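You operate a simulated robot arm through the tools that you are given. There is no shell and no other tool. Be economical: measure what you need, move in short steps, check, and stop when the job is done.

You run a simulated two-armed robot. Do the job below in one go: nothing can be reset, and whatever is moved stays where it is left.

JOB
Carry the hose coil toward the kerb port, then lift the pit basket out to where it lay.
Fine: the hatch ends shut, the green pit switch off; the basket stands upright.

It is judged by the outcome, as a careful person would: the job done as asked, and still so three seconds after it is handed in. It fails if anything else is knocked over, pushed out of place, dropped, spilled or broken.

ROBOT AND FRAMES
Two 7-joint arms with two-finger parallel grippers on one trunk, on a base that drives. Base frame: it is fixed to the floor where the robot stands at the start and does not move with it; the origin is under the middle of the robot, x ahead of it, y to its left, z up. Units: cm, rad, N and s.
The left shoulder is at the start at [6, 14.7, 40.7], the right one opposite. With the tool pointing down near the work surface each hand reaches from about 34 to 76 cm from the robot's upright axis, wherever it stands, measured 20 degrees to its own side. Places, roughly: deck beside the coil [120, -60, 50]; deck between plate and hatch [130, 0, 50]; green hose coil [125, 0, 50]; green switch of the pit post [90, 130, 120]; hatch with yellow handle [120, 90, 50]; steel basket with blue handle [125, 100, 25]. Payload 3.43 kg a hand.
Tool frame (each hand has its own): the origin (TCP) lies between the finger pads and is the grasp point; the fingertips stand 3 cm ahead of it; z points along the fingers, y is the line along which they close. Largest opening 9.4 cm; finger width 2.8, thickness 1; the body of the gripper, 5 by 9.6 cm, starts 5.5 cm behind the TCP.
Orientation is that of the tool frame in the base frame, as a unit quaternion [x, y, z, w]. With the fingers straight down and closing along the base's y, the tool's x points along the base's -x, its y along +y and its z along -z.

CONTROLS
- The arms move only by the tool jog_arm. It takes "left_increments", "right_increments" or both (then of equal length, played together; a hand with none holds still); each is a list that holds one entry, the list of rows, each a list of 7 numbers: the shift along the tool's x, y, z in cm, then the turn, a rotation vector about the tool's x, y, z in rad, then the finger opening in cm, from 0 to 9.4. In form: [[[dx, dy, dz, ax, ay, az, fingers], ...]]. A call has 1 to 12 rows; each row is the pose to reach, as a shift and turn from the pose commanded when the call began, along the tool's axes at that moment. Each row takes 0.2 s and may step no farther than 5 cm and 0.15 rad from the row before; otherwise, or with a gripper value out of range, the whole call is refused. Where a pose cannot be reached the arm comes as near as it can. A force on the tool above 90 N (or 10 N above the force at the start of the call, whichever is more), or a blocked arm, ends the call early, and 0.2 s more pass. The fingers move at their own pace (about 7.2 cm/s each) and stop on an object; they squeeze with about 24 N. The grip force told is the motor's: it shows also when the fingers shut on nothing. Time passes only in rows, and 0.2 s behind the last, so rows that repeat a pose let the fingers close. The reply holds the time, the measured pose of the TCP, the force on the tool along the base axes, the opening and the grip force, in the units named above and with some noise, with the torque about the TCP (base axes, N m) and any sound that the robot's microphone picked up.
- Cameras (640 x 400 px; columns grow to the right, rows downward): "scene" is now at [6.33, 0.79, 107.53]; the picture's right is [0.09, -1.00, 0.00], its down [-0.37, -0.03, -0.93] and it looks along [0.92, 0.08, -0.37] (base axes); focal length 255 px, centre (320, 200). "left" rides on the left gripper at [7.6, -1.4, -10.2] in its tool frame; the picture's right is [0.18, 0.98, 0.00], its down [-0.75, 0.14, -0.64] and it looks along [-0.63, 0.12, 0.77] (tool axes); focal length 243 px, centre (320, 200). "right" rides on the right gripper at [7.6, 1.4, -10.2] in its tool frame; the picture's right is [-0.18, 0.98, 0.00], its down [-0.75, -0.14, -0.64] and it looks along [-0.63, -0.12, 0.77] (tool axes); focal length 243 px, centre (320, 200). There is no depth. A picture from a camera that has moved, and an enlarged one, comes with that camera's place and axes in the base frame and with its lens. The place of the scene camera against the robot may be out by one fixed shift of up to 1.8 cm in any direction.
- snapshot(camera): a new picture of that camera. No time passes.
- lift_body(by): slides the trunk up (or, below 0, down) by that many cm; the arms and the scene camera ride with it, the base frame stays. It gives what a move gives, with no picture.
- base_move(legs): drives the robot by 1 to 6 legs, each [ahead, left, turn to the left] in cm, cm and rad, along the robot's own axes; the way and the turn of a leg run together, so that a leg with both is an arc; at most 150 cm and 3.142 rad a leg. The arms and the cameras ride along, it lands a little off, and it stops where it bumps. It gives what a move gives.
- pan_tilt(pan, tilt): turns the head with the scene camera to pan (to the left, within 1.501 rad either way) and tilt (down, from -0.506 to 1.204), counted from straight ahead of the robot. It gives what a move gives.
- zoom(camera, box): a new picture of the part [left, top, right, bottom] of that camera's present view, enlarged. No time passes.
- finish_job(): hands the job in; it is judged then, once.

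Work in short steps. Places have to be worked out from the pictures, the camera data and where the tool is seen: move nearer, look again, correct. Check each grasp and each placing, and mend what went wrong. You have 120 turns and 100 pictures in all, those below and enlarged ones among them. Open the grippers and draw the arms clear of the work before you hand the job in, unless the task says otherwise; then end with one line.

The tools are called after "Request:" as name(argument=value, ...) on one line, values as JSON. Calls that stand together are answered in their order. jog_arm: Moves the arms, as the interface text tells. Its arguments: {"type":"object","properties":{"left_increments":{"type":"array"},"right_increments":{"type":"array"}},"required":[]} The other tools are called the same way: lift_body (by) slides the trunk up or down; base_move (legs) drives the base; pan_tilt (pan, tilt) turns the head that bears the scene camera; snapshot (camera) takes a picture; zoom (camera, box) takes an enlarged picture of a part of a camera's view; finish_job () hands the job in.

At the start:

```text
clock: 0.0
left_tcp_pos: [40.06, 20.5, 78.84]
left_tcp_rot: [0.0, 1.0, 0.0, 0.0]
left_ft_force: [-0.7, 0.5, -0.3]
left_ft_torque: [-0.01, 0.03, 0.0]
left_finger_gap: 9.39
left_grip_force: 0.1
right_tcp_pos: [48.96, -17.44, 81.14]
right_tcp_rot: [-0.001, 1.0, 0.0, -0.001]
right_ft_force: [0.7, -0.4, 0.4]
right_ft_torque: [-0.01, -0.04, 0.03]
right_finger_gap: 9.4
right_grip_force: 0.1
trunk travel left (down, up): [-11.4, 13.6]
robot x, y, heading: [0.01, -0.01, 0.005]
head pan, tilt: [0.089, 0.384]
```

scene: 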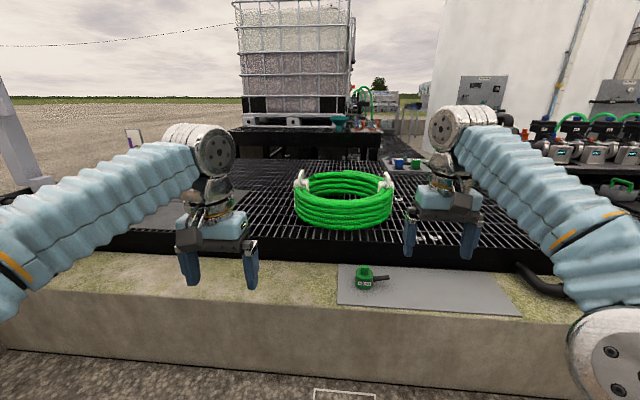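
right: 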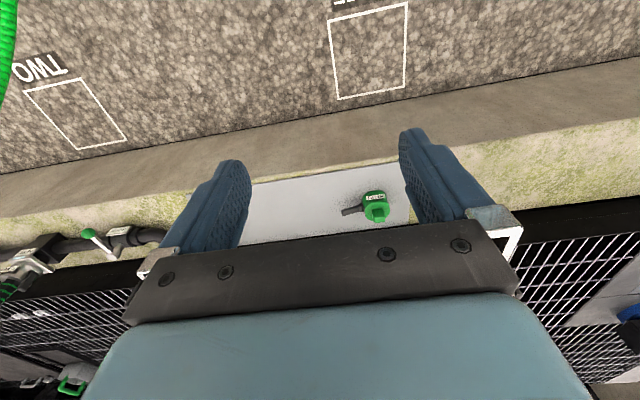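
left: 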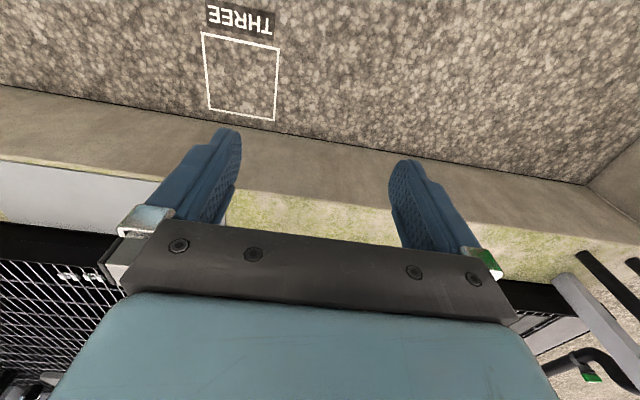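

I'll look around first: pan the head left towards the hatch and the post.

Request:
pan_tilt(pan=0.75, tilt=0.3)

Request:
snapshot(camera="scene")

Request:
pan_tilt(pan=-0.6, tilt=0.4)

Request:
snapshot(camera="scene")

```text
clock: 1.0
left_tcp_pos: [40.2, 20.58, 78.98]
left_tcp_rot: [-0.001, 1.0, -0.001, 0.0]
left_ft_force: [0.3, -0.6, -0.4]
left_ft_torque: [-0.03, 0.0, 0.0]
left_finger_gap: 9.4
left_grip_force: 0.0
right_tcp_pos: [49.0, -17.41, 81.09]
right_tcp_rot: [0.0, 1.0, 0.0, 0.0]
right_ft_force: [1.0, 0.4, 0.1]
right_ft_torque: [-0.01, -0.05, -0.01]
right_finger_gap: 9.38
right_grip_force: 0.0
trunk travel left (down, up): [-11.4, 13.6]
robot x, y, heading: [0.03, -0.01, 0.001]
head pan, tilt: [0.75, 0.3]
```

```text
96 pictures are left
camera scene: at [3.92, 6.33, 108.31], right [0.68, -0.73, 0.0], down [-0.22, -0.2, -0.96], along [0.7, 0.65, -0.3], focal length 255 px, centre (320, 200)
```

scene: 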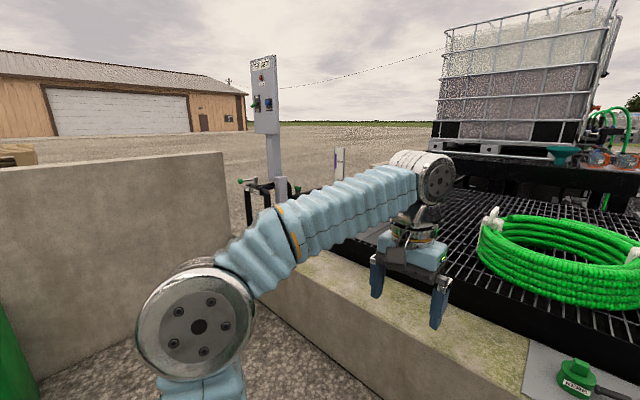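

```text
clock: 2.5
left_tcp_pos: [40.0, 20.48, 78.87]
left_tcp_rot: [0.0, 1.0, 0.0, 0.0]
left_ft_force: [0.0, 0.0, -0.5]
left_ft_torque: [0.01, 0.0, -0.01]
left_finger_gap: 9.39
left_grip_force: 0.1
right_tcp_pos: [48.97, -17.47, 81.11]
right_tcp_rot: [0.0, 1.0, 0.0, 0.0]
right_ft_force: [-0.7, -0.3, 0.2]
right_ft_torque: [0.02, 0.0, -0.01]
right_finger_gap: 9.4
right_grip_force: 0.1
trunk travel left (down, up): [-11.4, 13.6]
robot x, y, heading: [0.08, -0.26, 0.001]
head pan, tilt: [-0.6, 0.4]
```

```text
95 pictures are left
camera scene: at [4.73, -5.26, 107.38], right [-0.56, -0.83, 0.0], down [-0.32, 0.22, -0.92], along [0.76, -0.52, -0.39], focal length 255 px, centre (320, 200)
```

scene: 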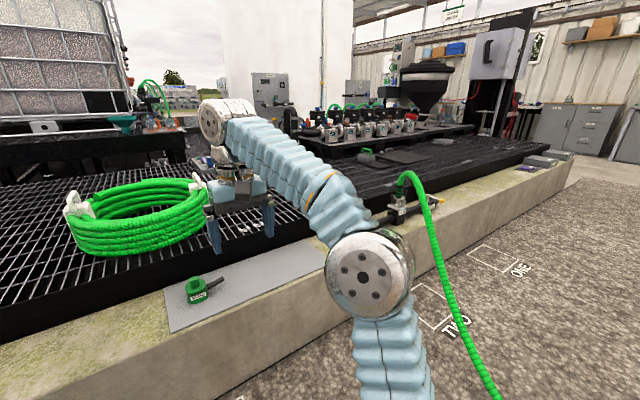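

The kerb port seems to be the valve with the green hose on the right. I'll enlarge it, and then the post.

Request:
zoom(camera="scene", box=[340, 120, 540, 245])

Request:
pan_tilt(pan=0.9, tilt=0.2)

Request:
zoom(camera="scene", box=[280, 40, 440, 240])

```text
3.20 times, centred on (440, 182) of scene
camera zoom: at [4.73, -5.26, 107.38], right [-0.56, -0.83, 0.0], down [-0.32, 0.22, -0.92], along [0.76, -0.52, -0.39], focal length 815 px, centre (-64, 256)
```

zoom: 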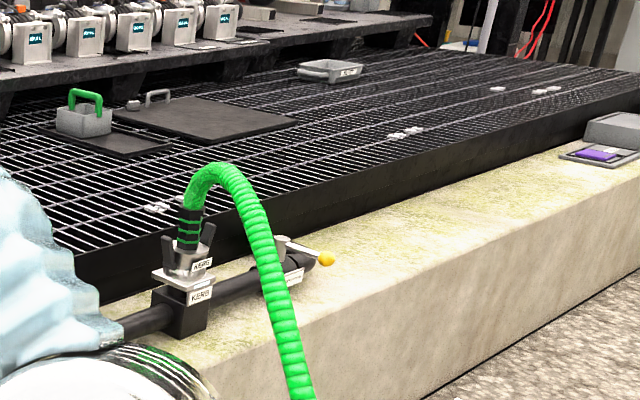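

```text
clock: 4.1
left_tcp_pos: [40.0, 20.57, 78.86]
left_tcp_rot: [0.0, 1.0, 0.001, 0.0]
left_ft_force: [-0.1, -0.3, -0.2]
left_ft_torque: [-0.02, 0.02, 0.0]
left_finger_gap: 9.41
left_grip_force: 0.1
right_tcp_pos: [49.1, -17.33, 81.03]
right_tcp_rot: [0.0, 1.0, 0.0, 0.001]
right_ft_force: [1.0, 0.2, 0.0]
right_ft_torque: [-0.02, -0.02, 0.01]
right_finger_gap: 9.38
right_grip_force: 0.1
trunk travel left (down, up): [-11.4, 13.6]
robot x, y, heading: [-0.0, -0.15, -0.007]
head pan, tilt: [0.901, 0.201]
```

```text
2.00 times, centred on (360, 140) of scene
camera zoom: at [2.88, 7.27, 109.24], right [0.78, -0.62, 0.0], down [-0.12, -0.16, -0.98], along [0.61, 0.77, -0.2], focal length 509 px, centre (240, 320)
```

zoom: 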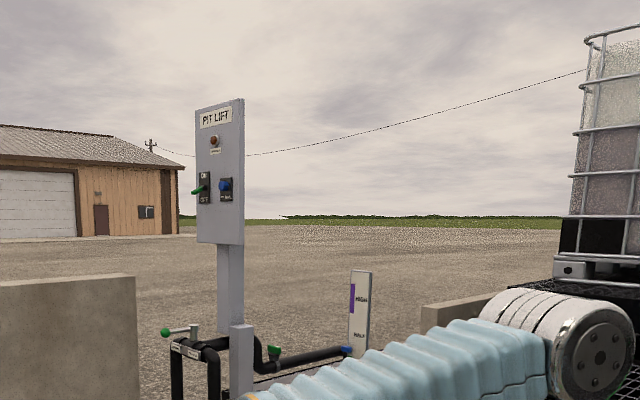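

The green switch belongs to the "PIT LIFT" post, and the kerb port is at about (83,-110). So the coil goes to the deck spot near (120,-60). I'll drive left to look at the hatch and pit before touching anything.

Request:
base_move(legs=[[0, 75, 0]])

Request:
pan_tilt(pan=0.1, tilt=0.35)

Request:
snapshot(camera="scene")

```text
clock: 8.2
left_tcp_pos: [40.45, 95.11, 78.73]
left_tcp_rot: [0.002, 1.0, 0.0, 0.0]
left_ft_force: [-0.8, -0.1, -0.2]
left_ft_torque: [0.0, 0.01, 0.02]
left_finger_gap: 9.41
left_grip_force: 0.1
right_tcp_pos: [49.1, 57.06, 81.07]
right_tcp_rot: [0.003, 1.0, 0.001, 0.0]
right_ft_force: [-0.1, -0.4, 0.1]
right_ft_torque: [-0.01, 0.01, 0.03]
right_finger_gap: 9.41
right_grip_force: 0.0
trunk travel left (down, up): [-11.4, 13.6]
robot x, y, heading: [0.15, 75.12, -0.01]
head pan, tilt: [0.901, 0.201]
```

```text
clock: 9.3
left_tcp_pos: [40.56, 94.99, 78.86]
left_tcp_rot: [0.002, 1.0, -0.001, 0.0]
left_ft_force: [-0.1, 0.2, -0.2]
left_ft_torque: [0.01, -0.03, 0.02]
left_finger_gap: 9.41
left_grip_force: 0.1
right_tcp_pos: [49.07, 57.02, 81.23]
right_tcp_rot: [0.003, 1.0, 0.0, 0.0]
right_ft_force: [0.0, -0.2, 0.9]
right_ft_torque: [-0.03, 0.0, 0.02]
right_finger_gap: 9.42
right_grip_force: 0.1
trunk travel left (down, up): [-11.4, 13.6]
robot x, y, heading: [-0.06, 74.96, -0.005]
head pan, tilt: [0.099, 0.351]
```

```text
92 pictures are left
camera scene: at [6.57, 75.6, 107.84], right [0.09, -1.0, 0.0], down [-0.34, -0.03, -0.94], along [0.93, 0.09, -0.34], focal length 255 px, centre (320, 200)
```

scene: 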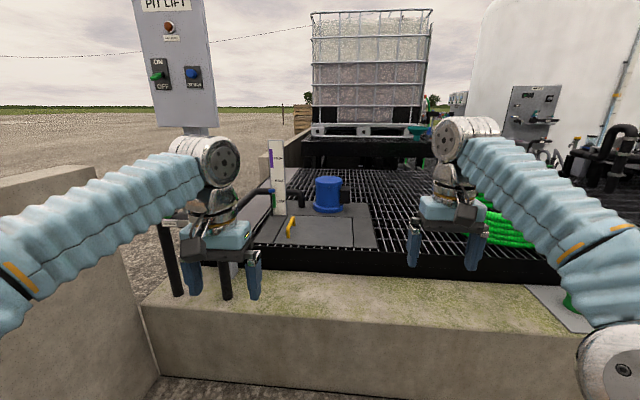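

Request:
zoom(camera="scene", box=[230, 130, 390, 260])

Request:
zoom(camera="scene", box=[120, 0, 240, 130])

```text
3.08 times, centred on (310, 195) of scene
camera zoom: at [6.57, 75.6, 107.84], right [0.09, -1.0, 0.0], down [-0.34, -0.03, -0.94], along [0.93, 0.09, -0.34], focal length 784 px, centre (351, 215)
```

zoom: 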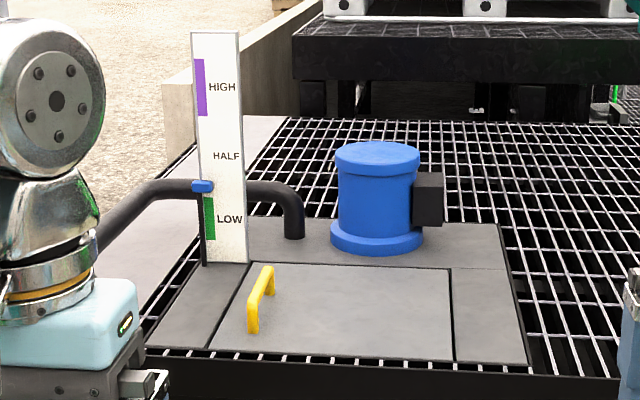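

```text
3.08 times, centred on (180, 65) of scene
camera zoom: at [6.57, 75.6, 107.84], right [0.09, -1.0, 0.0], down [-0.34, -0.03, -0.94], along [0.93, 0.09, -0.34], focal length 784 px, centre (751, 615)
```

zoom: 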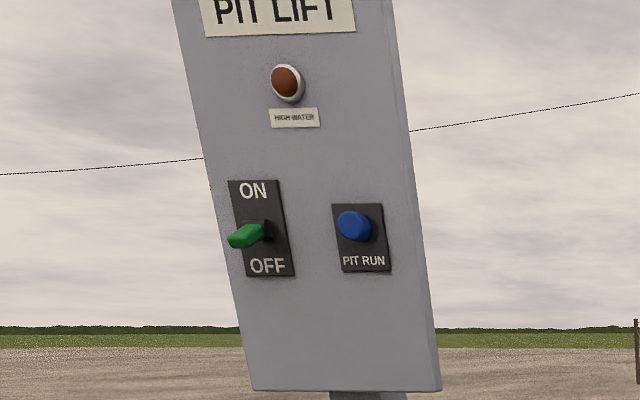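

Hatch has a yellow handle on its left edge and so hinges on the right. The water gauge reads near LOW and the switch looks OFF. The coil comes first: I'll go back and approach it with the hands high.

Request:
base_move(legs=[[0, -75, 0], [36, 0, 0]])

Request:
pan_tilt(pan=0.0, tilt=0.6)

Request:
snapshot(camera="scene")

```text
clock: 15.3
left_tcp_pos: [76.39, 19.87, 78.84]
left_tcp_rot: [0.005, 1.0, 0.0, 0.0]
left_ft_force: [-0.8, -0.4, -0.2]
left_ft_torque: [-0.02, -0.01, -0.02]
left_finger_gap: 9.43
left_grip_force: 0.0
right_tcp_pos: [84.92, -17.95, 81.1]
right_tcp_rot: [0.004, 1.0, 0.0, 0.0]
right_ft_force: [0.2, -0.4, 0.6]
right_ft_torque: [0.05, 0.06, 0.0]
right_finger_gap: 9.4
right_grip_force: 0.0
trunk travel left (down, up): [-11.4, 13.6]
robot x, y, heading: [36.37, 0.08, -0.004]
head pan, tilt: [0.099, 0.351]
```

```text
clock: 16.1
left_tcp_pos: [76.45, 19.99, 78.88]
left_tcp_rot: [0.005, 1.0, 0.0, -0.001]
left_ft_force: [0.0, 0.0, -0.2]
left_ft_torque: [-0.02, 0.04, -0.01]
left_finger_gap: 9.38
left_grip_force: 0.1
right_tcp_pos: [84.96, -18.06, 81.16]
right_tcp_rot: [0.005, 1.0, 0.0, 0.0]
right_ft_force: [0.4, -0.1, -0.1]
right_ft_torque: [0.0, 0.03, -0.03]
right_finger_gap: 9.41
right_grip_force: 0.0
trunk travel left (down, up): [-11.4, 13.6]
robot x, y, heading: [36.02, -0.38, -0.011]
head pan, tilt: [0.0, 0.6]
```

```text
89 pictures are left
camera scene: at [42.04, -0.27, 105.57], right [-0.01, -1.0, 0.0], down [-0.56, 0.01, -0.83], along [0.83, -0.01, -0.56], focal length 255 px, centre (320, 200)
```

scene: 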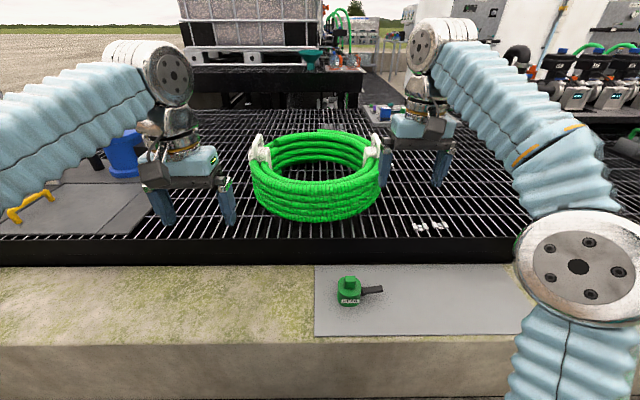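

The coil centre is around (131,0), with white ties at about y=±22. I'm still too far away, so I'll creep forward to learn how close the base can get.

Request:
base_move(legs=[[10, 0, 0.01]])

Request:
base_move(legs=[[8, 0, 0]])

```text
clock: 17.2
left_tcp_pos: [86.23, 20.36, 78.89]
left_tcp_rot: [-0.001, 1.0, 0.0, 0.0]
left_ft_force: [0.1, 0.1, 0.1]
left_ft_torque: [0.02, 0.0, 0.0]
left_finger_gap: 9.41
left_grip_force: 0.1
right_tcp_pos: [95.12, -17.5, 81.12]
right_tcp_rot: [0.001, 1.0, 0.0, 0.0]
right_ft_force: [-0.3, -0.8, -0.2]
right_ft_torque: [0.03, 0.03, 0.04]
right_finger_gap: 9.4
right_grip_force: 0.0
trunk travel left (down, up): [-11.4, 13.6]
robot x, y, heading: [45.98, -0.4, -0.003]
head pan, tilt: [0.0, 0.6]
```

```text
clock: 18.3
left_tcp_pos: [90.07, 20.38, 79.0]
left_tcp_rot: [0.0, 1.0, 0.001, 0.001]
left_ft_force: [-1.1, 0.3, -0.7]
left_ft_torque: [-0.03, -0.12, -0.03]
left_finger_gap: 9.37
left_grip_force: 0.1
right_tcp_pos: [98.9, -17.54, 81.24]
right_tcp_rot: [0.0, 1.0, 0.0, 0.0]
right_ft_force: [-1.5, -0.5, -0.9]
right_ft_torque: [-0.04, -0.13, 0.02]
right_finger_gap: 9.44
right_grip_force: 0.0
trunk travel left (down, up): [-11.4, 13.6]
robot x, y, heading: [49.79, -0.18, -0.001]
head pan, tilt: [0.0, 0.6]
```

The base stops at x≈49.8 against the kerb. I'll remeasure the coil from here.

Request:
snapshot(camera="scene")

Request:
snapshot(camera="right")

Request:
snapshot(camera="left")

```text
88 pictures are left
camera scene: at [55.88, -0.15, 105.58], right [0.0, -1.0, 0.0], down [-0.56, 0.0, -0.83], along [0.83, 0.0, -0.56], focal length 255 px, centre (320, 200)
```

scene: 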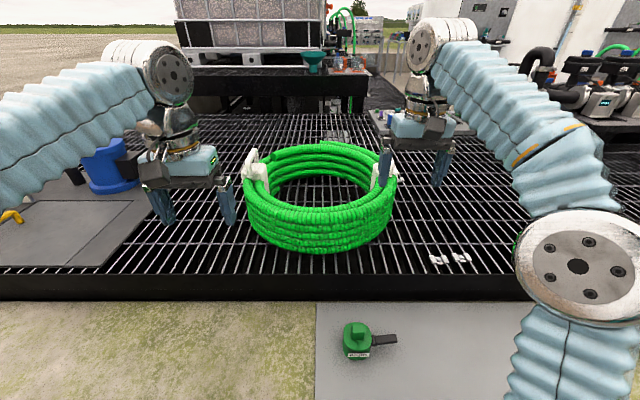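

```text
87 pictures are left
camera right: at [91.19, -16.08, 91.4], right [0.18, 0.98, 0.0], down [0.75, -0.14, 0.64], along [0.63, -0.12, -0.77], focal length 243 px, centre (320, 200)
```

right: 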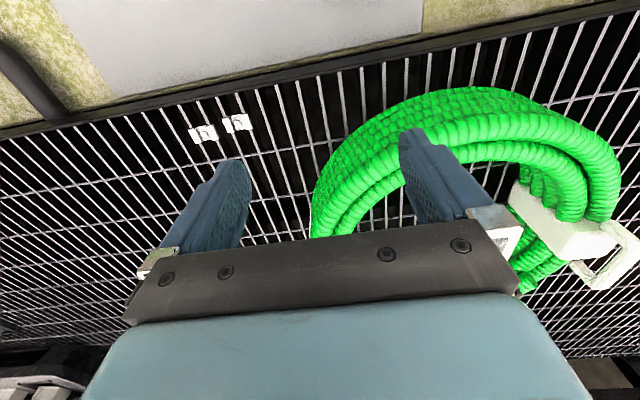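

```text
86 pictures are left
camera left: at [82.44, 19.2, 89.05], right [-0.18, 0.98, 0.0], down [0.75, 0.14, 0.64], along [0.63, 0.12, -0.77], focal length 243 px, centre (320, 200)
```

left: 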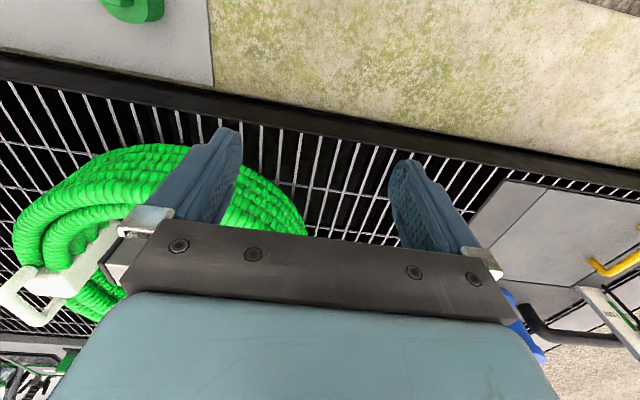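

The white ties carry loop handles on the outside. I'll zoom in on both to see their shape.

Request:
zoom(camera="scene", box=[225, 120, 415, 260])

Request:
zoom(camera="left", box=[0, 180, 180, 360])

Request:
zoom(camera="right", box=[460, 150, 640, 330])

```text
2.86 times, centred on (320, 190) of scene
camera zoom: at [55.88, -0.15, 105.58], right [0.0, -1.0, 0.0], down [-0.56, 0.0, -0.83], along [0.83, 0.0, -0.56], focal length 728 px, centre (320, 229)
```

zoom: 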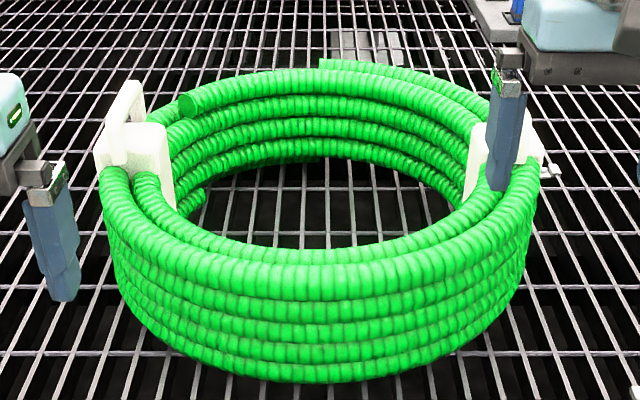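

```text
2.22 times, centred on (90, 270) of left
camera zoom: at [82.44, 19.2, 89.05], right [-0.18, 0.98, 0.0], down [0.75, 0.14, 0.64], along [0.63, 0.12, -0.77], focal length 539 px, centre (831, 44)
```

zoom: 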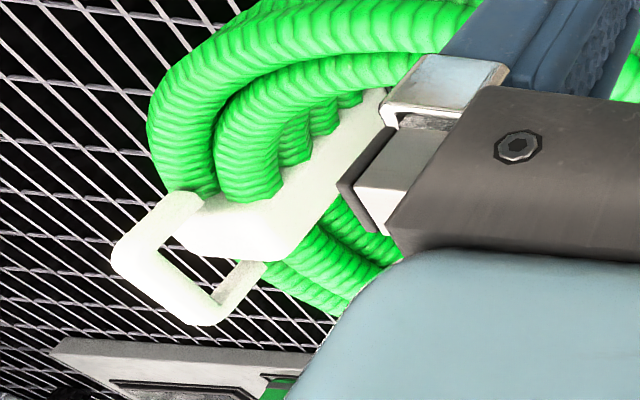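

```text
2.22 times, centred on (550, 240) of right
camera zoom: at [91.19, -16.08, 91.4], right [0.18, 0.98, 0.0], down [0.75, -0.14, 0.64], along [0.63, -0.12, -0.77], focal length 539 px, centre (-191, 111)
```

zoom: 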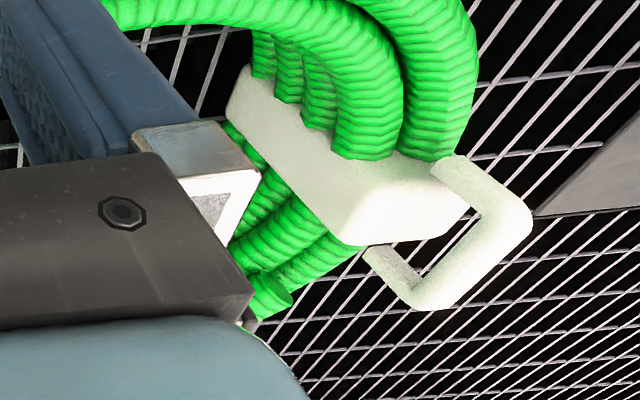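

Each handle is a loop standing up with its bar along x. The left bar is at about (130,22,70). I'll raise the trunk for reach, then view the destination area to the right.

Request:
lift_body(by=13)

Request:
pan_tilt(pan=-0.6, tilt=0.75)

Request:
snapshot(camera="scene")

```text
clock: 19.9
left_tcp_pos: [90.1, 20.34, 91.87]
left_tcp_rot: [0.0, 1.0, 0.0, 0.001]
left_ft_force: [0.1, -1.0, -0.2]
left_ft_torque: [0.05, 0.03, 0.05]
left_finger_gap: 9.4
left_grip_force: 0.0
right_tcp_pos: [99.04, -17.46, 94.1]
right_tcp_rot: [0.0, 1.0, 0.0, 0.0]
right_ft_force: [1.3, 0.4, -0.1]
right_ft_torque: [0.04, 0.01, -0.02]
right_finger_gap: 9.39
right_grip_force: 0.0
trunk travel left (down, up): [-24.4, 0.6]
robot x, y, heading: [49.96, -0.28, 0.003]
head pan, tilt: [0.0, 0.6]
```

```text
clock: 20.9
left_tcp_pos: [90.06, 20.41, 91.91]
left_tcp_rot: [0.001, 1.0, 0.0, -0.001]
left_ft_force: [-0.2, -0.2, -0.1]
left_ft_torque: [0.03, 0.02, 0.02]
left_finger_gap: 9.39
left_grip_force: 0.1
right_tcp_pos: [98.98, -17.43, 93.99]
right_tcp_rot: [0.0, 1.0, 0.0, 0.0]
right_ft_force: [0.2, 0.4, 0.0]
right_ft_torque: [-0.01, 0.02, 0.01]
right_finger_gap: 9.37
right_grip_force: 0.1
trunk travel left (down, up): [-24.4, 0.6]
robot x, y, heading: [50.03, 0.04, -0.001]
head pan, tilt: [-0.6, 0.75]
```

```text
82 pictures are left
camera scene: at [53.92, -4.84, 117.27], right [-0.56, -0.83, 0.0], down [-0.56, 0.38, -0.73], along [0.6, -0.41, -0.68], focal length 255 px, centre (320, 200)
```

scene: 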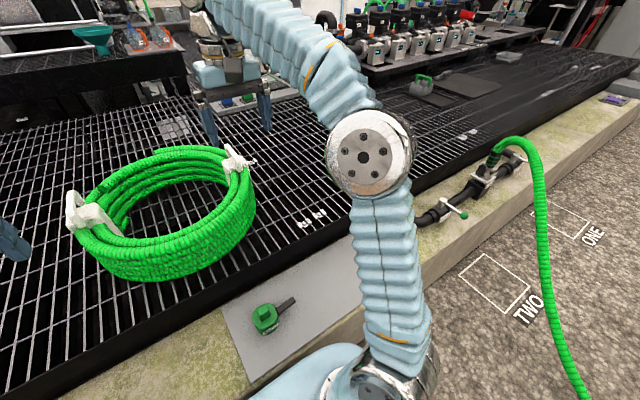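

The deck to the right (y≈-60) is clear. Both hands now tilt forward about 0.75 rad and move to hover short of the handles.

Request:
jog_arm(left_increments=[[[-3.1, 0.25, 1, 0, -0.1, 0, 9.4], [-6.2, 0.5, 2, 0, -0.2, 0, 9.4], [-9.3, 0.75, 3, 0, -0.3, 0, 9.4], [-12.4, 1, 4, 0, -0.4, 0, 9.4], [-15.5, 1.25, 5, 0, -0.5, 0, 9.4], [-18.6, 1.5, 6, 0, -0.6, 0, 9.4], [-21.7, 1.75, 7, 0, -0.7, 0, 9.4], [-25, 2, 8, 0, -0.75, 0, 9.4]]], right_increments=[[[-2, -0.5, 1.2, 0, -0.1, 0, 9.4], [-4, -1, 2.4, 0, -0.2, 0, 9.4], [-6, -1.5, 3.6, 0, -0.3, 0, 9.4], [-8, -2, 4.8, 0, -0.4, 0, 9.4], [-10, -2.5, 6, 0, -0.5, 0, 9.4], [-12, -3, 7.2, 0, -0.6, 0, 9.4], [-14, -3.6, 8.6, 0, -0.7, 0, 9.4], [-16, -4.2, 10, 0, -0.75, 0, 9.4]]])

Request:
pan_tilt(pan=0.0, tilt=0.6)

Request:
snapshot(camera="scene")

Request:
snapshot(camera="right")

Request:
snapshot(camera="left")

```text
clock: 22.7
left_tcp_pos: [115.22, 22.58, 83.92]
left_tcp_rot: [0.0, 0.93, -0.001, 0.367]
left_ft_force: [-0.9, -0.3, 0.1]
left_ft_torque: [0.02, -0.01, 0.02]
left_finger_gap: 9.41
left_grip_force: 0.0
right_tcp_pos: [114.85, -21.7, 84.03]
right_tcp_rot: [0.0, 0.931, 0.0, 0.366]
right_ft_force: [0.1, 0.3, -0.3]
right_ft_torque: [-0.02, 0.01, 0.02]
right_finger_gap: 9.41
right_grip_force: 0.0
trunk travel left (down, up): [-24.4, 0.6]
robot x, y, heading: [49.98, 0.19, 0.001]
head pan, tilt: [-0.6, 0.75]
```

```text
clock: 23.7
left_tcp_pos: [115.16, 22.37, 83.91]
left_tcp_rot: [0.0, 0.93, 0.0, 0.367]
left_ft_force: [-0.4, -0.2, -0.2]
left_ft_torque: [0.04, -0.01, -0.01]
left_finger_gap: 9.38
left_grip_force: 0.0
right_tcp_pos: [114.97, -21.72, 84.09]
right_tcp_rot: [0.0, 0.931, 0.0, 0.366]
right_ft_force: [-0.7, 0.2, 0.9]
right_ft_torque: [0.02, -0.01, 0.0]
right_finger_gap: 9.42
right_grip_force: 0.1
trunk travel left (down, up): [-24.4, 0.6]
robot x, y, heading: [50.12, -0.37, -0.003]
head pan, tilt: [0.0, 0.6]
```

```text
81 pictures are left
camera scene: at [55.92, -0.17, 118.56], right [0.0, -1.0, 0.0], down [-0.57, 0.0, -0.82], along [0.82, 0.0, -0.57], focal length 255 px, centre (320, 200)
```

scene: 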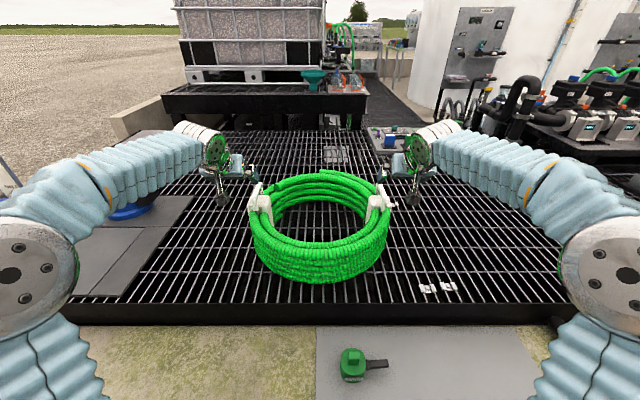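

```text
80 pictures are left
camera right: at [102.3, -20.29, 86.38], right [0.13, 0.98, 0.13], down [0.11, -0.14, 0.98], along [0.98, -0.12, -0.13], focal length 243 px, centre (320, 200)
```

right: 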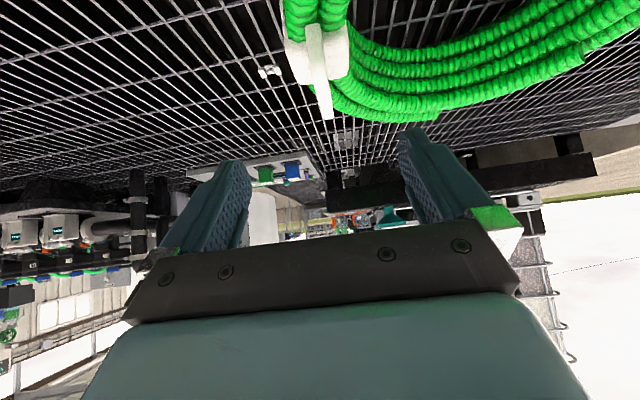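

```text
79 pictures are left
camera left: at [102.59, 21.24, 86.11], right [-0.13, 0.98, -0.13], down [0.11, 0.14, 0.98], along [0.98, 0.12, -0.13], focal length 243 px, centre (320, 200)
```

left: 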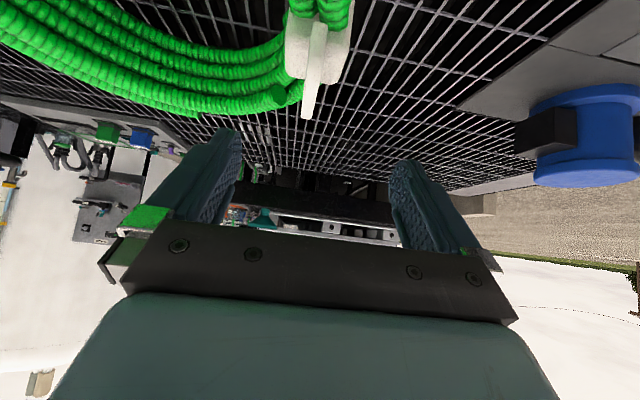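

Hands are well aligned in y with both bars (y≈±21.8). Next I advance along the fingers' direction, most of the way, then check.

Request:
jog_arm(left_increments=[[[0, -0.3, 4, 0, 0, 0, 9.4], [-0.3, -0.5, 8, 0, 0, 0, 9.4], [-0.6, -0.5, 12, 0, 0, 0, 9.4], [-0.8, -0.5, 14, 0, 0, 0, 9.4]]], right_increments=[[[0, 0, 4, 0, 0, 0, 9.4], [-0.3, 0, 8, 0, 0, 0, 9.4], [-0.6, 0, 12, 0, 0, 0, 9.4], [-0.8, 0, 14, 0, 0, 0, 9.4]]])

Request:
zoom(camera="scene", box=[200, 130, 440, 280])

Request:
snapshot(camera="right")

Request:
snapshot(camera="left")

```text
clock: 24.7
left_tcp_pos: [125.22, 21.86, 74.01]
left_tcp_rot: [0.0, 0.931, 0.0, 0.366]
left_ft_force: [-0.7, -0.2, -0.3]
left_ft_torque: [-0.02, -0.02, 0.02]
left_finger_gap: 9.38
left_grip_force: 0.0
right_tcp_pos: [125.05, -21.89, 74.34]
right_tcp_rot: [0.0, 0.931, 0.0, 0.366]
right_ft_force: [-0.4, -0.1, -0.1]
right_ft_torque: [0.01, 0.0, -0.01]
right_finger_gap: 9.38
right_grip_force: 0.1
trunk travel left (down, up): [-24.4, 0.6]
robot x, y, heading: [50.17, -0.0, -0.001]
head pan, tilt: [0.0, 0.6]
```

```text
2.67 times, centred on (320, 205) of scene
camera zoom: at [55.92, -0.16, 118.56], right [0.0, -1.0, 0.0], down [-0.57, 0.0, -0.82], along [0.82, 0.0, -0.57], focal length 679 px, centre (320, 187)
```

zoom: 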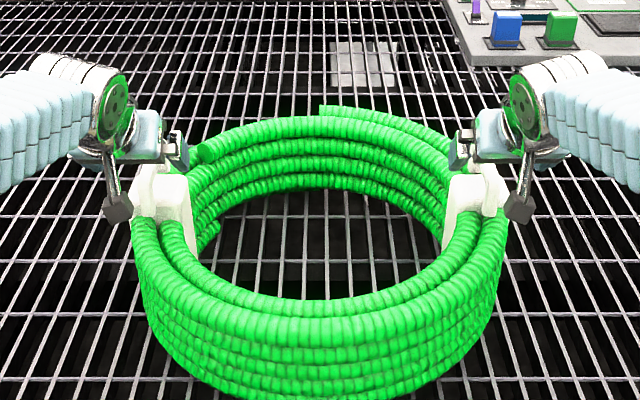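

```text
77 pictures are left
camera right: at [112.39, -20.38, 76.54], right [0.13, 0.98, 0.13], down [0.11, -0.14, 0.98], along [0.98, -0.12, -0.13], focal length 243 px, centre (320, 200)
```

right: 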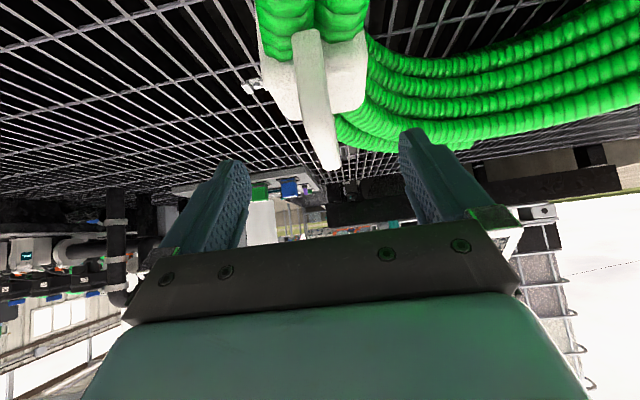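

```text
76 pictures are left
camera left: at [112.66, 20.66, 76.3], right [-0.13, 0.98, -0.13], down [0.11, 0.14, 0.98], along [0.98, 0.12, -0.13], focal length 243 px, centre (320, 200)
```

left: 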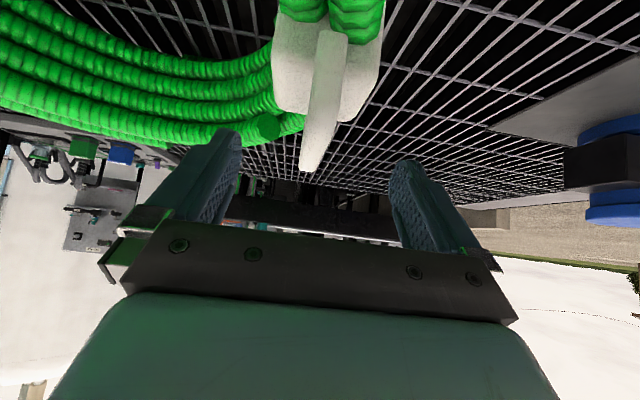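

The bars lie between both finger pairs. I'll advance the last 6 cm.

Request:
jog_arm(left_increments=[[[-0.3, 0, 3, 0, 0, 0, 9.4], [-0.6, 0, 6, 0, 0, 0, 9.4]]], right_increments=[[[-0.3, 0.1, 3, 0, 0, 0, 9.4], [-0.5, 0.1, 6.2, 0, 0, 0, 9.4]]])

Request:
snapshot(camera="right")

Request:
snapshot(camera="left")

```text
clock: 25.3
left_tcp_pos: [129.83, 21.97, 70.21]
left_tcp_rot: [0.0, 0.93, 0.0, 0.367]
left_ft_force: [-0.4, 0.1, 0.6]
left_ft_torque: [0.0, 0.0, 0.03]
left_finger_gap: 9.4
left_grip_force: 0.0
right_tcp_pos: [129.56, -21.7, 70.17]
right_tcp_rot: [0.001, 0.93, 0.0, 0.366]
right_ft_force: [-1.0, 0.3, 0.6]
right_ft_torque: [-0.02, -0.01, -0.01]
right_finger_gap: 9.41
right_grip_force: 0.0
trunk travel left (down, up): [-24.4, 0.6]
robot x, y, heading: [49.96, -0.59, 0.007]
head pan, tilt: [0.0, 0.6]
```

```text
75 pictures are left
camera right: at [116.88, -20.3, 72.42], right [0.14, 0.98, 0.13], down [0.11, -0.14, 0.98], along [0.98, -0.12, -0.13], focal length 243 px, centre (320, 200)
```

right: 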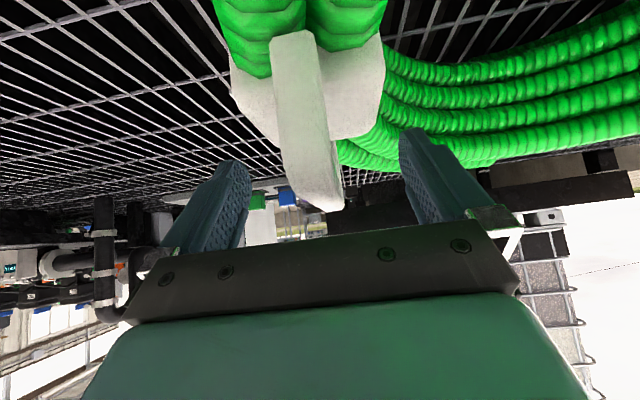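

```text
74 pictures are left
camera left: at [117.18, 20.69, 72.39], right [-0.13, 0.98, -0.13], down [0.11, 0.14, 0.98], along [0.98, 0.12, -0.13], focal length 243 px, centre (320, 200)
```

left: 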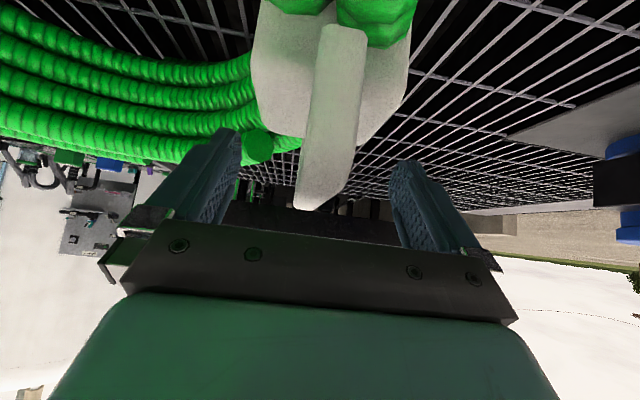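

Bars are between the pads. I'll close both grippers.

Request:
jog_arm(left_increments=[[[0, 0, 0, 0, 0, 0, 6], [0, 0, 0, 0, 0, 0, 3], [0, 0, 0, 0, 0, 0, 0], [0, 0, 0, 0, 0, 0, 0], [0, 0, 0, 0, 0, 0, 0]]], right_increments=[[[0, 0, 0, 0, 0, 0, 6], [0, 0, 0, 0, 0, 0, 3], [0, 0, 0, 0, 0, 0, 0], [0, 0, 0, 0, 0, 0, 0], [0, 0, 0, 0, 0, 0, 0]]])

```text
clock: 26.5
left_tcp_pos: [129.74, 21.56, 70.09]
left_tcp_rot: [0.001, 0.93, -0.003, 0.367]
left_ft_force: [-0.4, -27.5, -0.3]
left_ft_torque: [0.02, -0.09, 0.48]
left_finger_gap: 2.0
left_grip_force: 23.9
right_tcp_pos: [129.54, -21.46, 70.14]
right_tcp_rot: [-0.001, 0.931, 0.002, 0.366]
right_ft_force: [-0.1, 23.6, 0.2]
right_ft_torque: [-0.07, -0.21, -0.43]
right_finger_gap: 2.01
right_grip_force: 23.9
trunk travel left (down, up): [-24.4, 0.6]
robot x, y, heading: [50.07, -0.4, 0.004]
head pan, tilt: [0.0, 0.6]
```

Both hold 2 cm bars. I'll relieve the sideways strain slightly and lift a little to feel the weight.

Request:
jog_arm(left_increments=[[[0, -0.3, 0, 0, 0, 0, 0], [-0.7, -0.3, -0.73, 0, 0, 0, 0], [-2, -0.3, -2.2, 0, 0, 0, 0]]], right_increments=[[[0, 0.3, 0, 0, 0, 0, 0], [-0.7, 0.3, -0.73, 0, 0, 0, 0], [-2, 0.3, -2.2, 0, 0, 0, 0]]])

Request:
snapshot(camera="scene")

```text
clock: 27.3
left_tcp_pos: [129.87, 21.6, 73.11]
left_tcp_rot: [0.0, 0.931, 0.0, 0.365]
left_ft_force: [0.9, -17.8, -7.4]
left_ft_torque: [0.0, 0.05, 0.35]
left_finger_gap: 2.01
left_grip_force: 23.5
right_tcp_pos: [129.7, -21.49, 72.95]
right_tcp_rot: [0.0, 0.931, -0.001, 0.365]
right_ft_force: [-0.4, 17.1, -6.0]
right_ft_torque: [-0.01, -0.03, -0.25]
right_finger_gap: 2.02
right_grip_force: 24.0
trunk travel left (down, up): [-24.4, 0.6]
robot x, y, heading: [50.08, -0.08, 0.0]
head pan, tilt: [0.0, 0.6]
```

```text
73 pictures are left
camera scene: at [56.06, -0.16, 118.54], right [0.0, -1.0, 0.0], down [-0.57, 0.0, -0.82], along [0.82, 0.0, -0.57], focal length 255 px, centre (320, 200)
```

scene: 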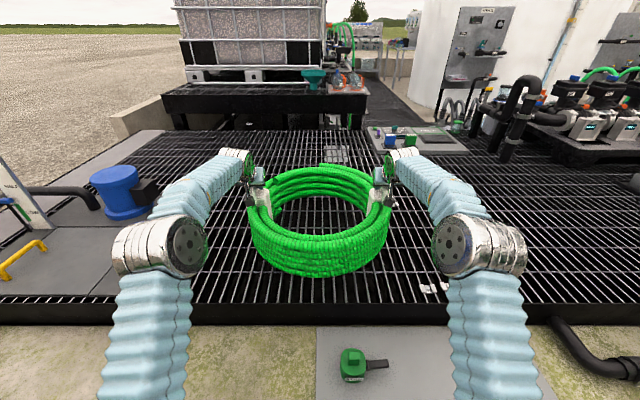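

The coil hangs level between both hands, about 1.4 kg. I'll lift a further 5 cm and drive right 45 cm along the kerb, then look.

Request:
jog_arm(left_increments=[[[-1.7, 0, -1.8, 0, 0, 0, 0], [-3.4, 0, -3.65, 0, 0, 0, 0]]], right_increments=[[[-1.7, 0, -1.8, 0, 0, 0, 0], [-3.4, 0, -3.65, 0, 0, 0, 0]]])

Request:
base_move(legs=[[-2, -20, 0], [0, -25, 0]])

Request:
pan_tilt(pan=-0.4, tilt=0.7)

Request:
snapshot(camera="scene")

```text
clock: 27.9
left_tcp_pos: [129.91, 21.63, 78.07]
left_tcp_rot: [-0.001, 0.931, 0.0, 0.366]
left_ft_force: [-0.4, -17.2, -7.2]
left_ft_torque: [-0.02, 0.1, 0.29]
left_finger_gap: 2.0
left_grip_force: 24.0
right_tcp_pos: [129.68, -21.36, 78.1]
right_tcp_rot: [0.0, 0.931, 0.0, 0.365]
right_ft_force: [-1.2, 16.5, -8.1]
right_ft_torque: [0.02, -0.04, -0.24]
right_finger_gap: 2.01
right_grip_force: 24.4
trunk travel left (down, up): [-24.4, 0.6]
robot x, y, heading: [49.92, -0.11, -0.004]
head pan, tilt: [0.0, 0.6]
```

```text
clock: 30.9
left_tcp_pos: [127.86, -23.36, 77.95]
left_tcp_rot: [0.001, 0.931, 0.0, 0.365]
left_ft_force: [0.8, -10.8, -6.5]
left_ft_torque: [0.03, 0.08, 0.15]
left_finger_gap: 2.02
left_grip_force: 23.8
right_tcp_pos: [127.61, -66.44, 78.13]
right_tcp_rot: [0.001, 0.93, 0.0, 0.366]
right_ft_force: [-0.7, 10.9, -6.4]
right_ft_torque: [-0.01, -0.02, -0.18]
right_finger_gap: 2.03
right_grip_force: 24.1
trunk travel left (down, up): [-24.4, 0.6]
robot x, y, heading: [47.6, -45.16, -0.0]
head pan, tilt: [0.0, 0.6]
```

```text
clock: 31.8
left_tcp_pos: [127.76, -23.3, 78.06]
left_tcp_rot: [0.001, 0.93, 0.0, 0.366]
left_ft_force: [0.1, -0.4, -7.4]
left_ft_torque: [-0.01, 0.04, 0.03]
left_finger_gap: 2.0
left_grip_force: 23.9
right_tcp_pos: [127.62, -66.46, 77.98]
right_tcp_rot: [0.0, 0.931, 0.0, 0.364]
right_ft_force: [-0.5, 1.0, -7.3]
right_ft_torque: [-0.02, 0.03, -0.05]
right_finger_gap: 2.0
right_grip_force: 24.0
trunk travel left (down, up): [-24.4, 0.6]
robot x, y, heading: [47.96, -44.74, -0.001]
head pan, tilt: [-0.4, 0.7]
```

```text
72 pictures are left
camera scene: at [53.03, -48.37, 117.69], right [-0.39, -0.92, 0.0], down [-0.59, 0.25, -0.76], along [0.7, -0.3, -0.65], focal length 255 px, centre (320, 200)
```

scene: 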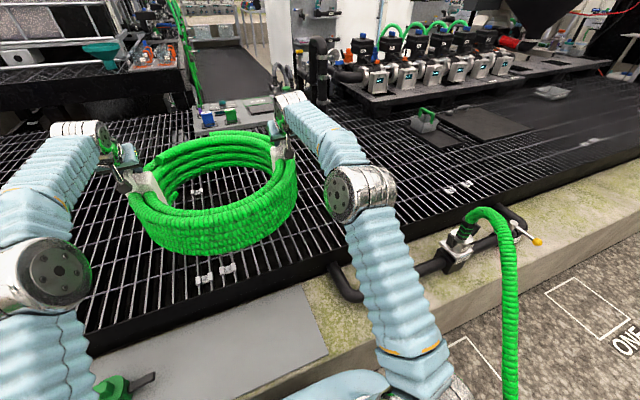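

There's room for another 14 cm. I'll also read the little tags on the grating in case they mark spots.

Request:
zoom(camera="scene", box=[180, 240, 280, 300])

Request:
base_move(legs=[[0, -14, 0]])

Request:
snapshot(camera="scene")

```text
6.40 times, centred on (230, 270) of scene
camera zoom: at [53.03, -48.37, 117.69], right [-0.39, -0.92, 0.0], down [-0.59, 0.25, -0.76], along [0.7, -0.3, -0.65], focal length 1630 px, centre (896, -248)
```

zoom: 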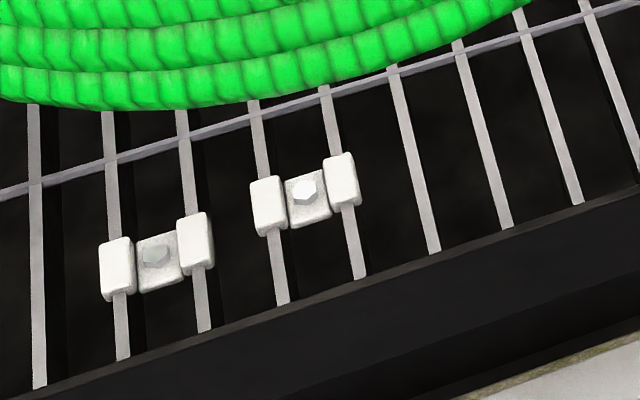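

```text
clock: 33.1
left_tcp_pos: [127.86, -37.4, 78.02]
left_tcp_rot: [0.001, 0.931, -0.001, 0.365]
left_ft_force: [0.3, -1.2, -6.3]
left_ft_torque: [0.0, 0.03, 0.03]
left_finger_gap: 2.02
left_grip_force: 24.1
right_tcp_pos: [127.59, -80.53, 78.05]
right_tcp_rot: [0.0, 0.931, 0.0, 0.366]
right_ft_force: [0.3, 1.8, -7.5]
right_ft_torque: [-0.01, 0.08, 0.0]
right_finger_gap: 2.01
right_grip_force: 23.7
trunk travel left (down, up): [-24.4, 0.6]
robot x, y, heading: [47.99, -59.12, 0.002]
head pan, tilt: [-0.4, 0.7]
```

```text
70 pictures are left
camera scene: at [53.0, -62.41, 117.69], right [-0.39, -0.92, 0.0], down [-0.59, 0.25, -0.76], along [0.7, -0.3, -0.65], focal length 255 px, centre (320, 200)
```

scene: 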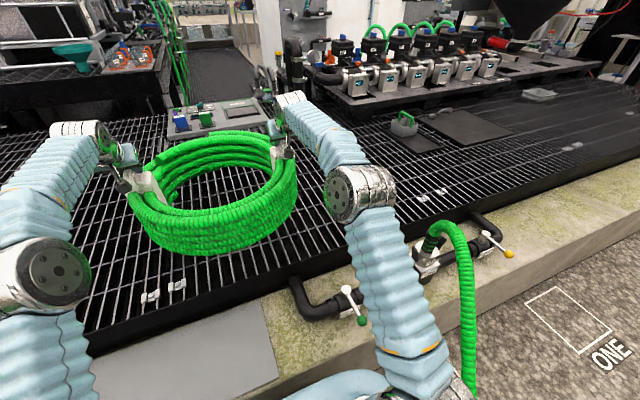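

The tags are only grating clips, at x≈107, clear of the coil footprint. Now I lower the coil onto the deck here (centre about (128,-59)).

Request:
jog_arm(left_increments=[[[2, 0, 2.2, 0, 0, 0, 0], [4, 0, 4.3, 0, 0, 0, 0], [5, 0, 5.3, 0, 0, 0, 0], [5.2, 0, 5.6, 0, 0, 0, 0], [5.4, 0, 5.8, 0, 0, 0, 0]]], right_increments=[[[2, 0, 2.2, 0, 0, 0, 0], [4, 0, 4.3, 0, 0, 0, 0], [5, 0, 5.3, 0, 0, 0, 0], [5.2, 0, 5.6, 0, 0, 0, 0], [5.4, 0, 5.8, 0, 0, 0, 0]]])

```text
clock: 34.3
left_tcp_pos: [127.77, -37.61, 70.14]
left_tcp_rot: [0.001, 0.931, 0.0, 0.366]
left_ft_force: [-1.9, 0.1, -1.7]
left_ft_torque: [0.06, -0.31, 0.0]
left_finger_gap: 2.0
left_grip_force: 24.0
right_tcp_pos: [127.62, -80.59, 70.32]
right_tcp_rot: [0.002, 0.93, 0.0, 0.367]
right_ft_force: [-1.4, -1.2, -5.4]
right_ft_torque: [0.05, -0.79, -0.01]
right_finger_gap: 2.02
right_grip_force: 24.2
trunk travel left (down, up): [-24.4, 0.6]
robot x, y, heading: [47.93, -58.89, 0.001]
head pan, tilt: [-0.4, 0.7]
```

The weight is mostly on the deck. I'll settle a hair lower, then open both and back out along the fingers.

Request:
jog_arm(left_increments=[[[0.1, 0, 0.1, 0, 0, 0, 0], [0.1, 0, 0.1, 0, 0, 0, 3], [0.1, 0, 0.1, 0, 0, 0, 6], [0.1, 0, 0.1, 0, 0, 0, 9.4], [0.1, 0, 0.1, 0, 0, 0, 9.4]]], right_increments=[[[0.15, 0, 0.15, 0, 0, 0, 0], [0.15, 0, 0.15, 0, 0, 0, 3], [0.15, 0, 0.15, 0, 0, 0, 6], [0.15, 0, 0.15, 0, 0, 0, 9.4], [0.15, 0, 0.15, 0, 0, 0, 9.4]]])

Request:
jog_arm(left_increments=[[[0, 0, -4, 0, 0, 0, 9.4], [0, 0, -8, 0, 0, 0, 9.4], [0, 0, -12, 0, 0, 0, 9.4], [0, 0, -16, 0, 0, 0, 9.4], [0, 0, -19, 0, 0, 0, 9.4]]], right_increments=[[[0, 0, -4, 0, 0, 0, 9.4], [0, 0, -8, 0, 0, 0, 9.4], [0, 0, -12, 0, 0, 0, 9.4], [0, 0, -16, 0, 0, 0, 9.4], [0, 0, -19, 0, 0, 0, 9.4]]])

Request:
snapshot(camera="scene")

```text
clock: 35.5
left_tcp_pos: [127.6, -37.47, 70.03]
left_tcp_rot: [0.0, 0.931, 0.0, 0.366]
left_ft_force: [-0.3, 0.1, -0.1]
left_ft_torque: [0.02, -0.03, -0.01]
left_finger_gap: 9.39
left_grip_force: 0.0
right_tcp_pos: [127.5, -80.42, 69.94]
right_tcp_rot: [0.002, 0.931, -0.001, 0.366]
right_ft_force: [0.2, -0.7, 0.1]
right_ft_torque: [0.01, 0.01, -0.01]
right_finger_gap: 9.4
right_grip_force: 0.0
trunk travel left (down, up): [-24.4, 0.6]
robot x, y, heading: [48.01, -58.79, -0.003]
head pan, tilt: [-0.4, 0.7]
```

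```text
clock: 36.7
left_tcp_pos: [114.65, -37.41, 83.92]
left_tcp_rot: [0.0, 0.931, 0.0, 0.365]
left_ft_force: [0.4, -0.1, 0.3]
left_ft_torque: [0.0, 0.04, -0.03]
left_finger_gap: 9.4
left_grip_force: 0.1
right_tcp_pos: [114.62, -80.48, 83.99]
right_tcp_rot: [0.002, 0.931, 0.0, 0.366]
right_ft_force: [0.2, 0.0, -0.5]
right_ft_torque: [0.02, 0.0, -0.01]
right_finger_gap: 9.37
right_grip_force: 0.1
trunk travel left (down, up): [-24.4, 0.6]
robot x, y, heading: [47.93, -59.23, -0.001]
head pan, tilt: [-0.4, 0.7]
```

```text
69 pictures are left
camera scene: at [52.89, -62.43, 117.69], right [-0.39, -0.92, 0.0], down [-0.59, 0.25, -0.76], along [0.7, -0.3, -0.64], focal length 255 px, centre (320, 200)
```

scene: 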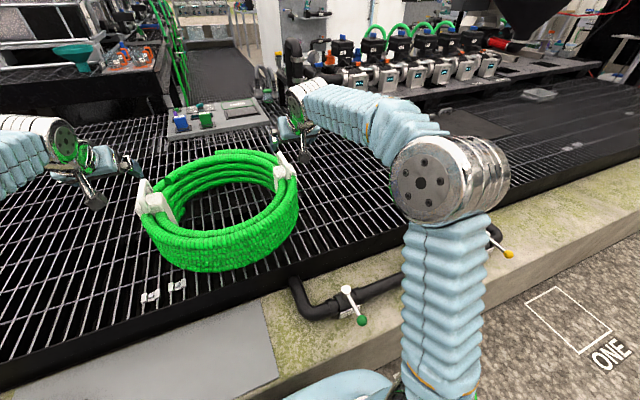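

Coil is upright on the deck and released. I'll drive left towards the pit post, watching clearance; hands stay high.

Request:
base_move(legs=[[0, 60, 0], [-8, 55, 0]])

Request:
pan_tilt(pan=0.6, tilt=0.35)

Request:
snapshot(camera="scene")

```text
clock: 42.9
left_tcp_pos: [107.02, 78.29, 83.9]
left_tcp_rot: [0.001, 0.931, -0.001, 0.366]
left_ft_force: [0.2, 0.2, -0.4]
left_ft_torque: [0.01, 0.04, -0.03]
left_finger_gap: 9.39
left_grip_force: 0.0
right_tcp_pos: [106.82, 35.18, 84.1]
right_tcp_rot: [0.001, 0.931, -0.001, 0.366]
right_ft_force: [0.3, 1.5, -0.4]
right_ft_torque: [-0.04, 0.02, -0.01]
right_finger_gap: 9.38
right_grip_force: 0.1
trunk travel left (down, up): [-24.4, 0.6]
robot x, y, heading: [39.86, 56.65, -0.001]
head pan, tilt: [-0.4, 0.7]
```

```text
clock: 44.2
left_tcp_pos: [106.88, 78.33, 83.85]
left_tcp_rot: [0.001, 0.931, 0.0, 0.366]
left_ft_force: [1.0, 0.4, 1.2]
left_ft_torque: [0.0, 0.0, 0.01]
left_finger_gap: 9.39
left_grip_force: 0.2
right_tcp_pos: [106.82, 35.01, 83.89]
right_tcp_rot: [0.001, 0.931, -0.001, 0.366]
right_ft_force: [0.5, -0.1, 0.5]
right_ft_torque: [0.0, 0.05, -0.02]
right_finger_gap: 9.38
right_grip_force: 0.0
trunk travel left (down, up): [-24.4, 0.6]
robot x, y, heading: [40.23, 56.12, 0.001]
head pan, tilt: [0.6, 0.351]
```

```text
68 pictures are left
camera scene: at [44.95, 61.8, 120.83], right [0.56, -0.83, 0.0], down [-0.28, -0.19, -0.94], along [0.78, 0.53, -0.34], focal length 255 px, centre (320, 200)
```

scene: 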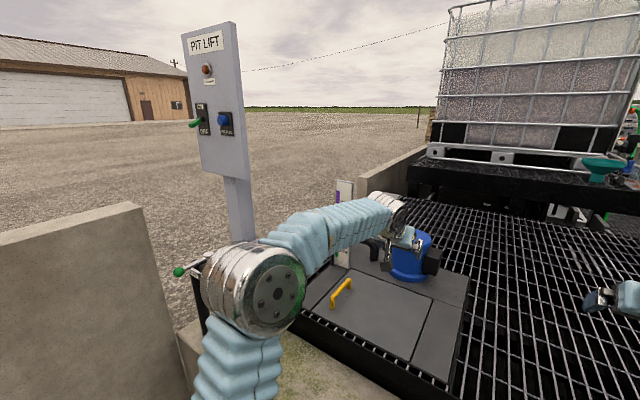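

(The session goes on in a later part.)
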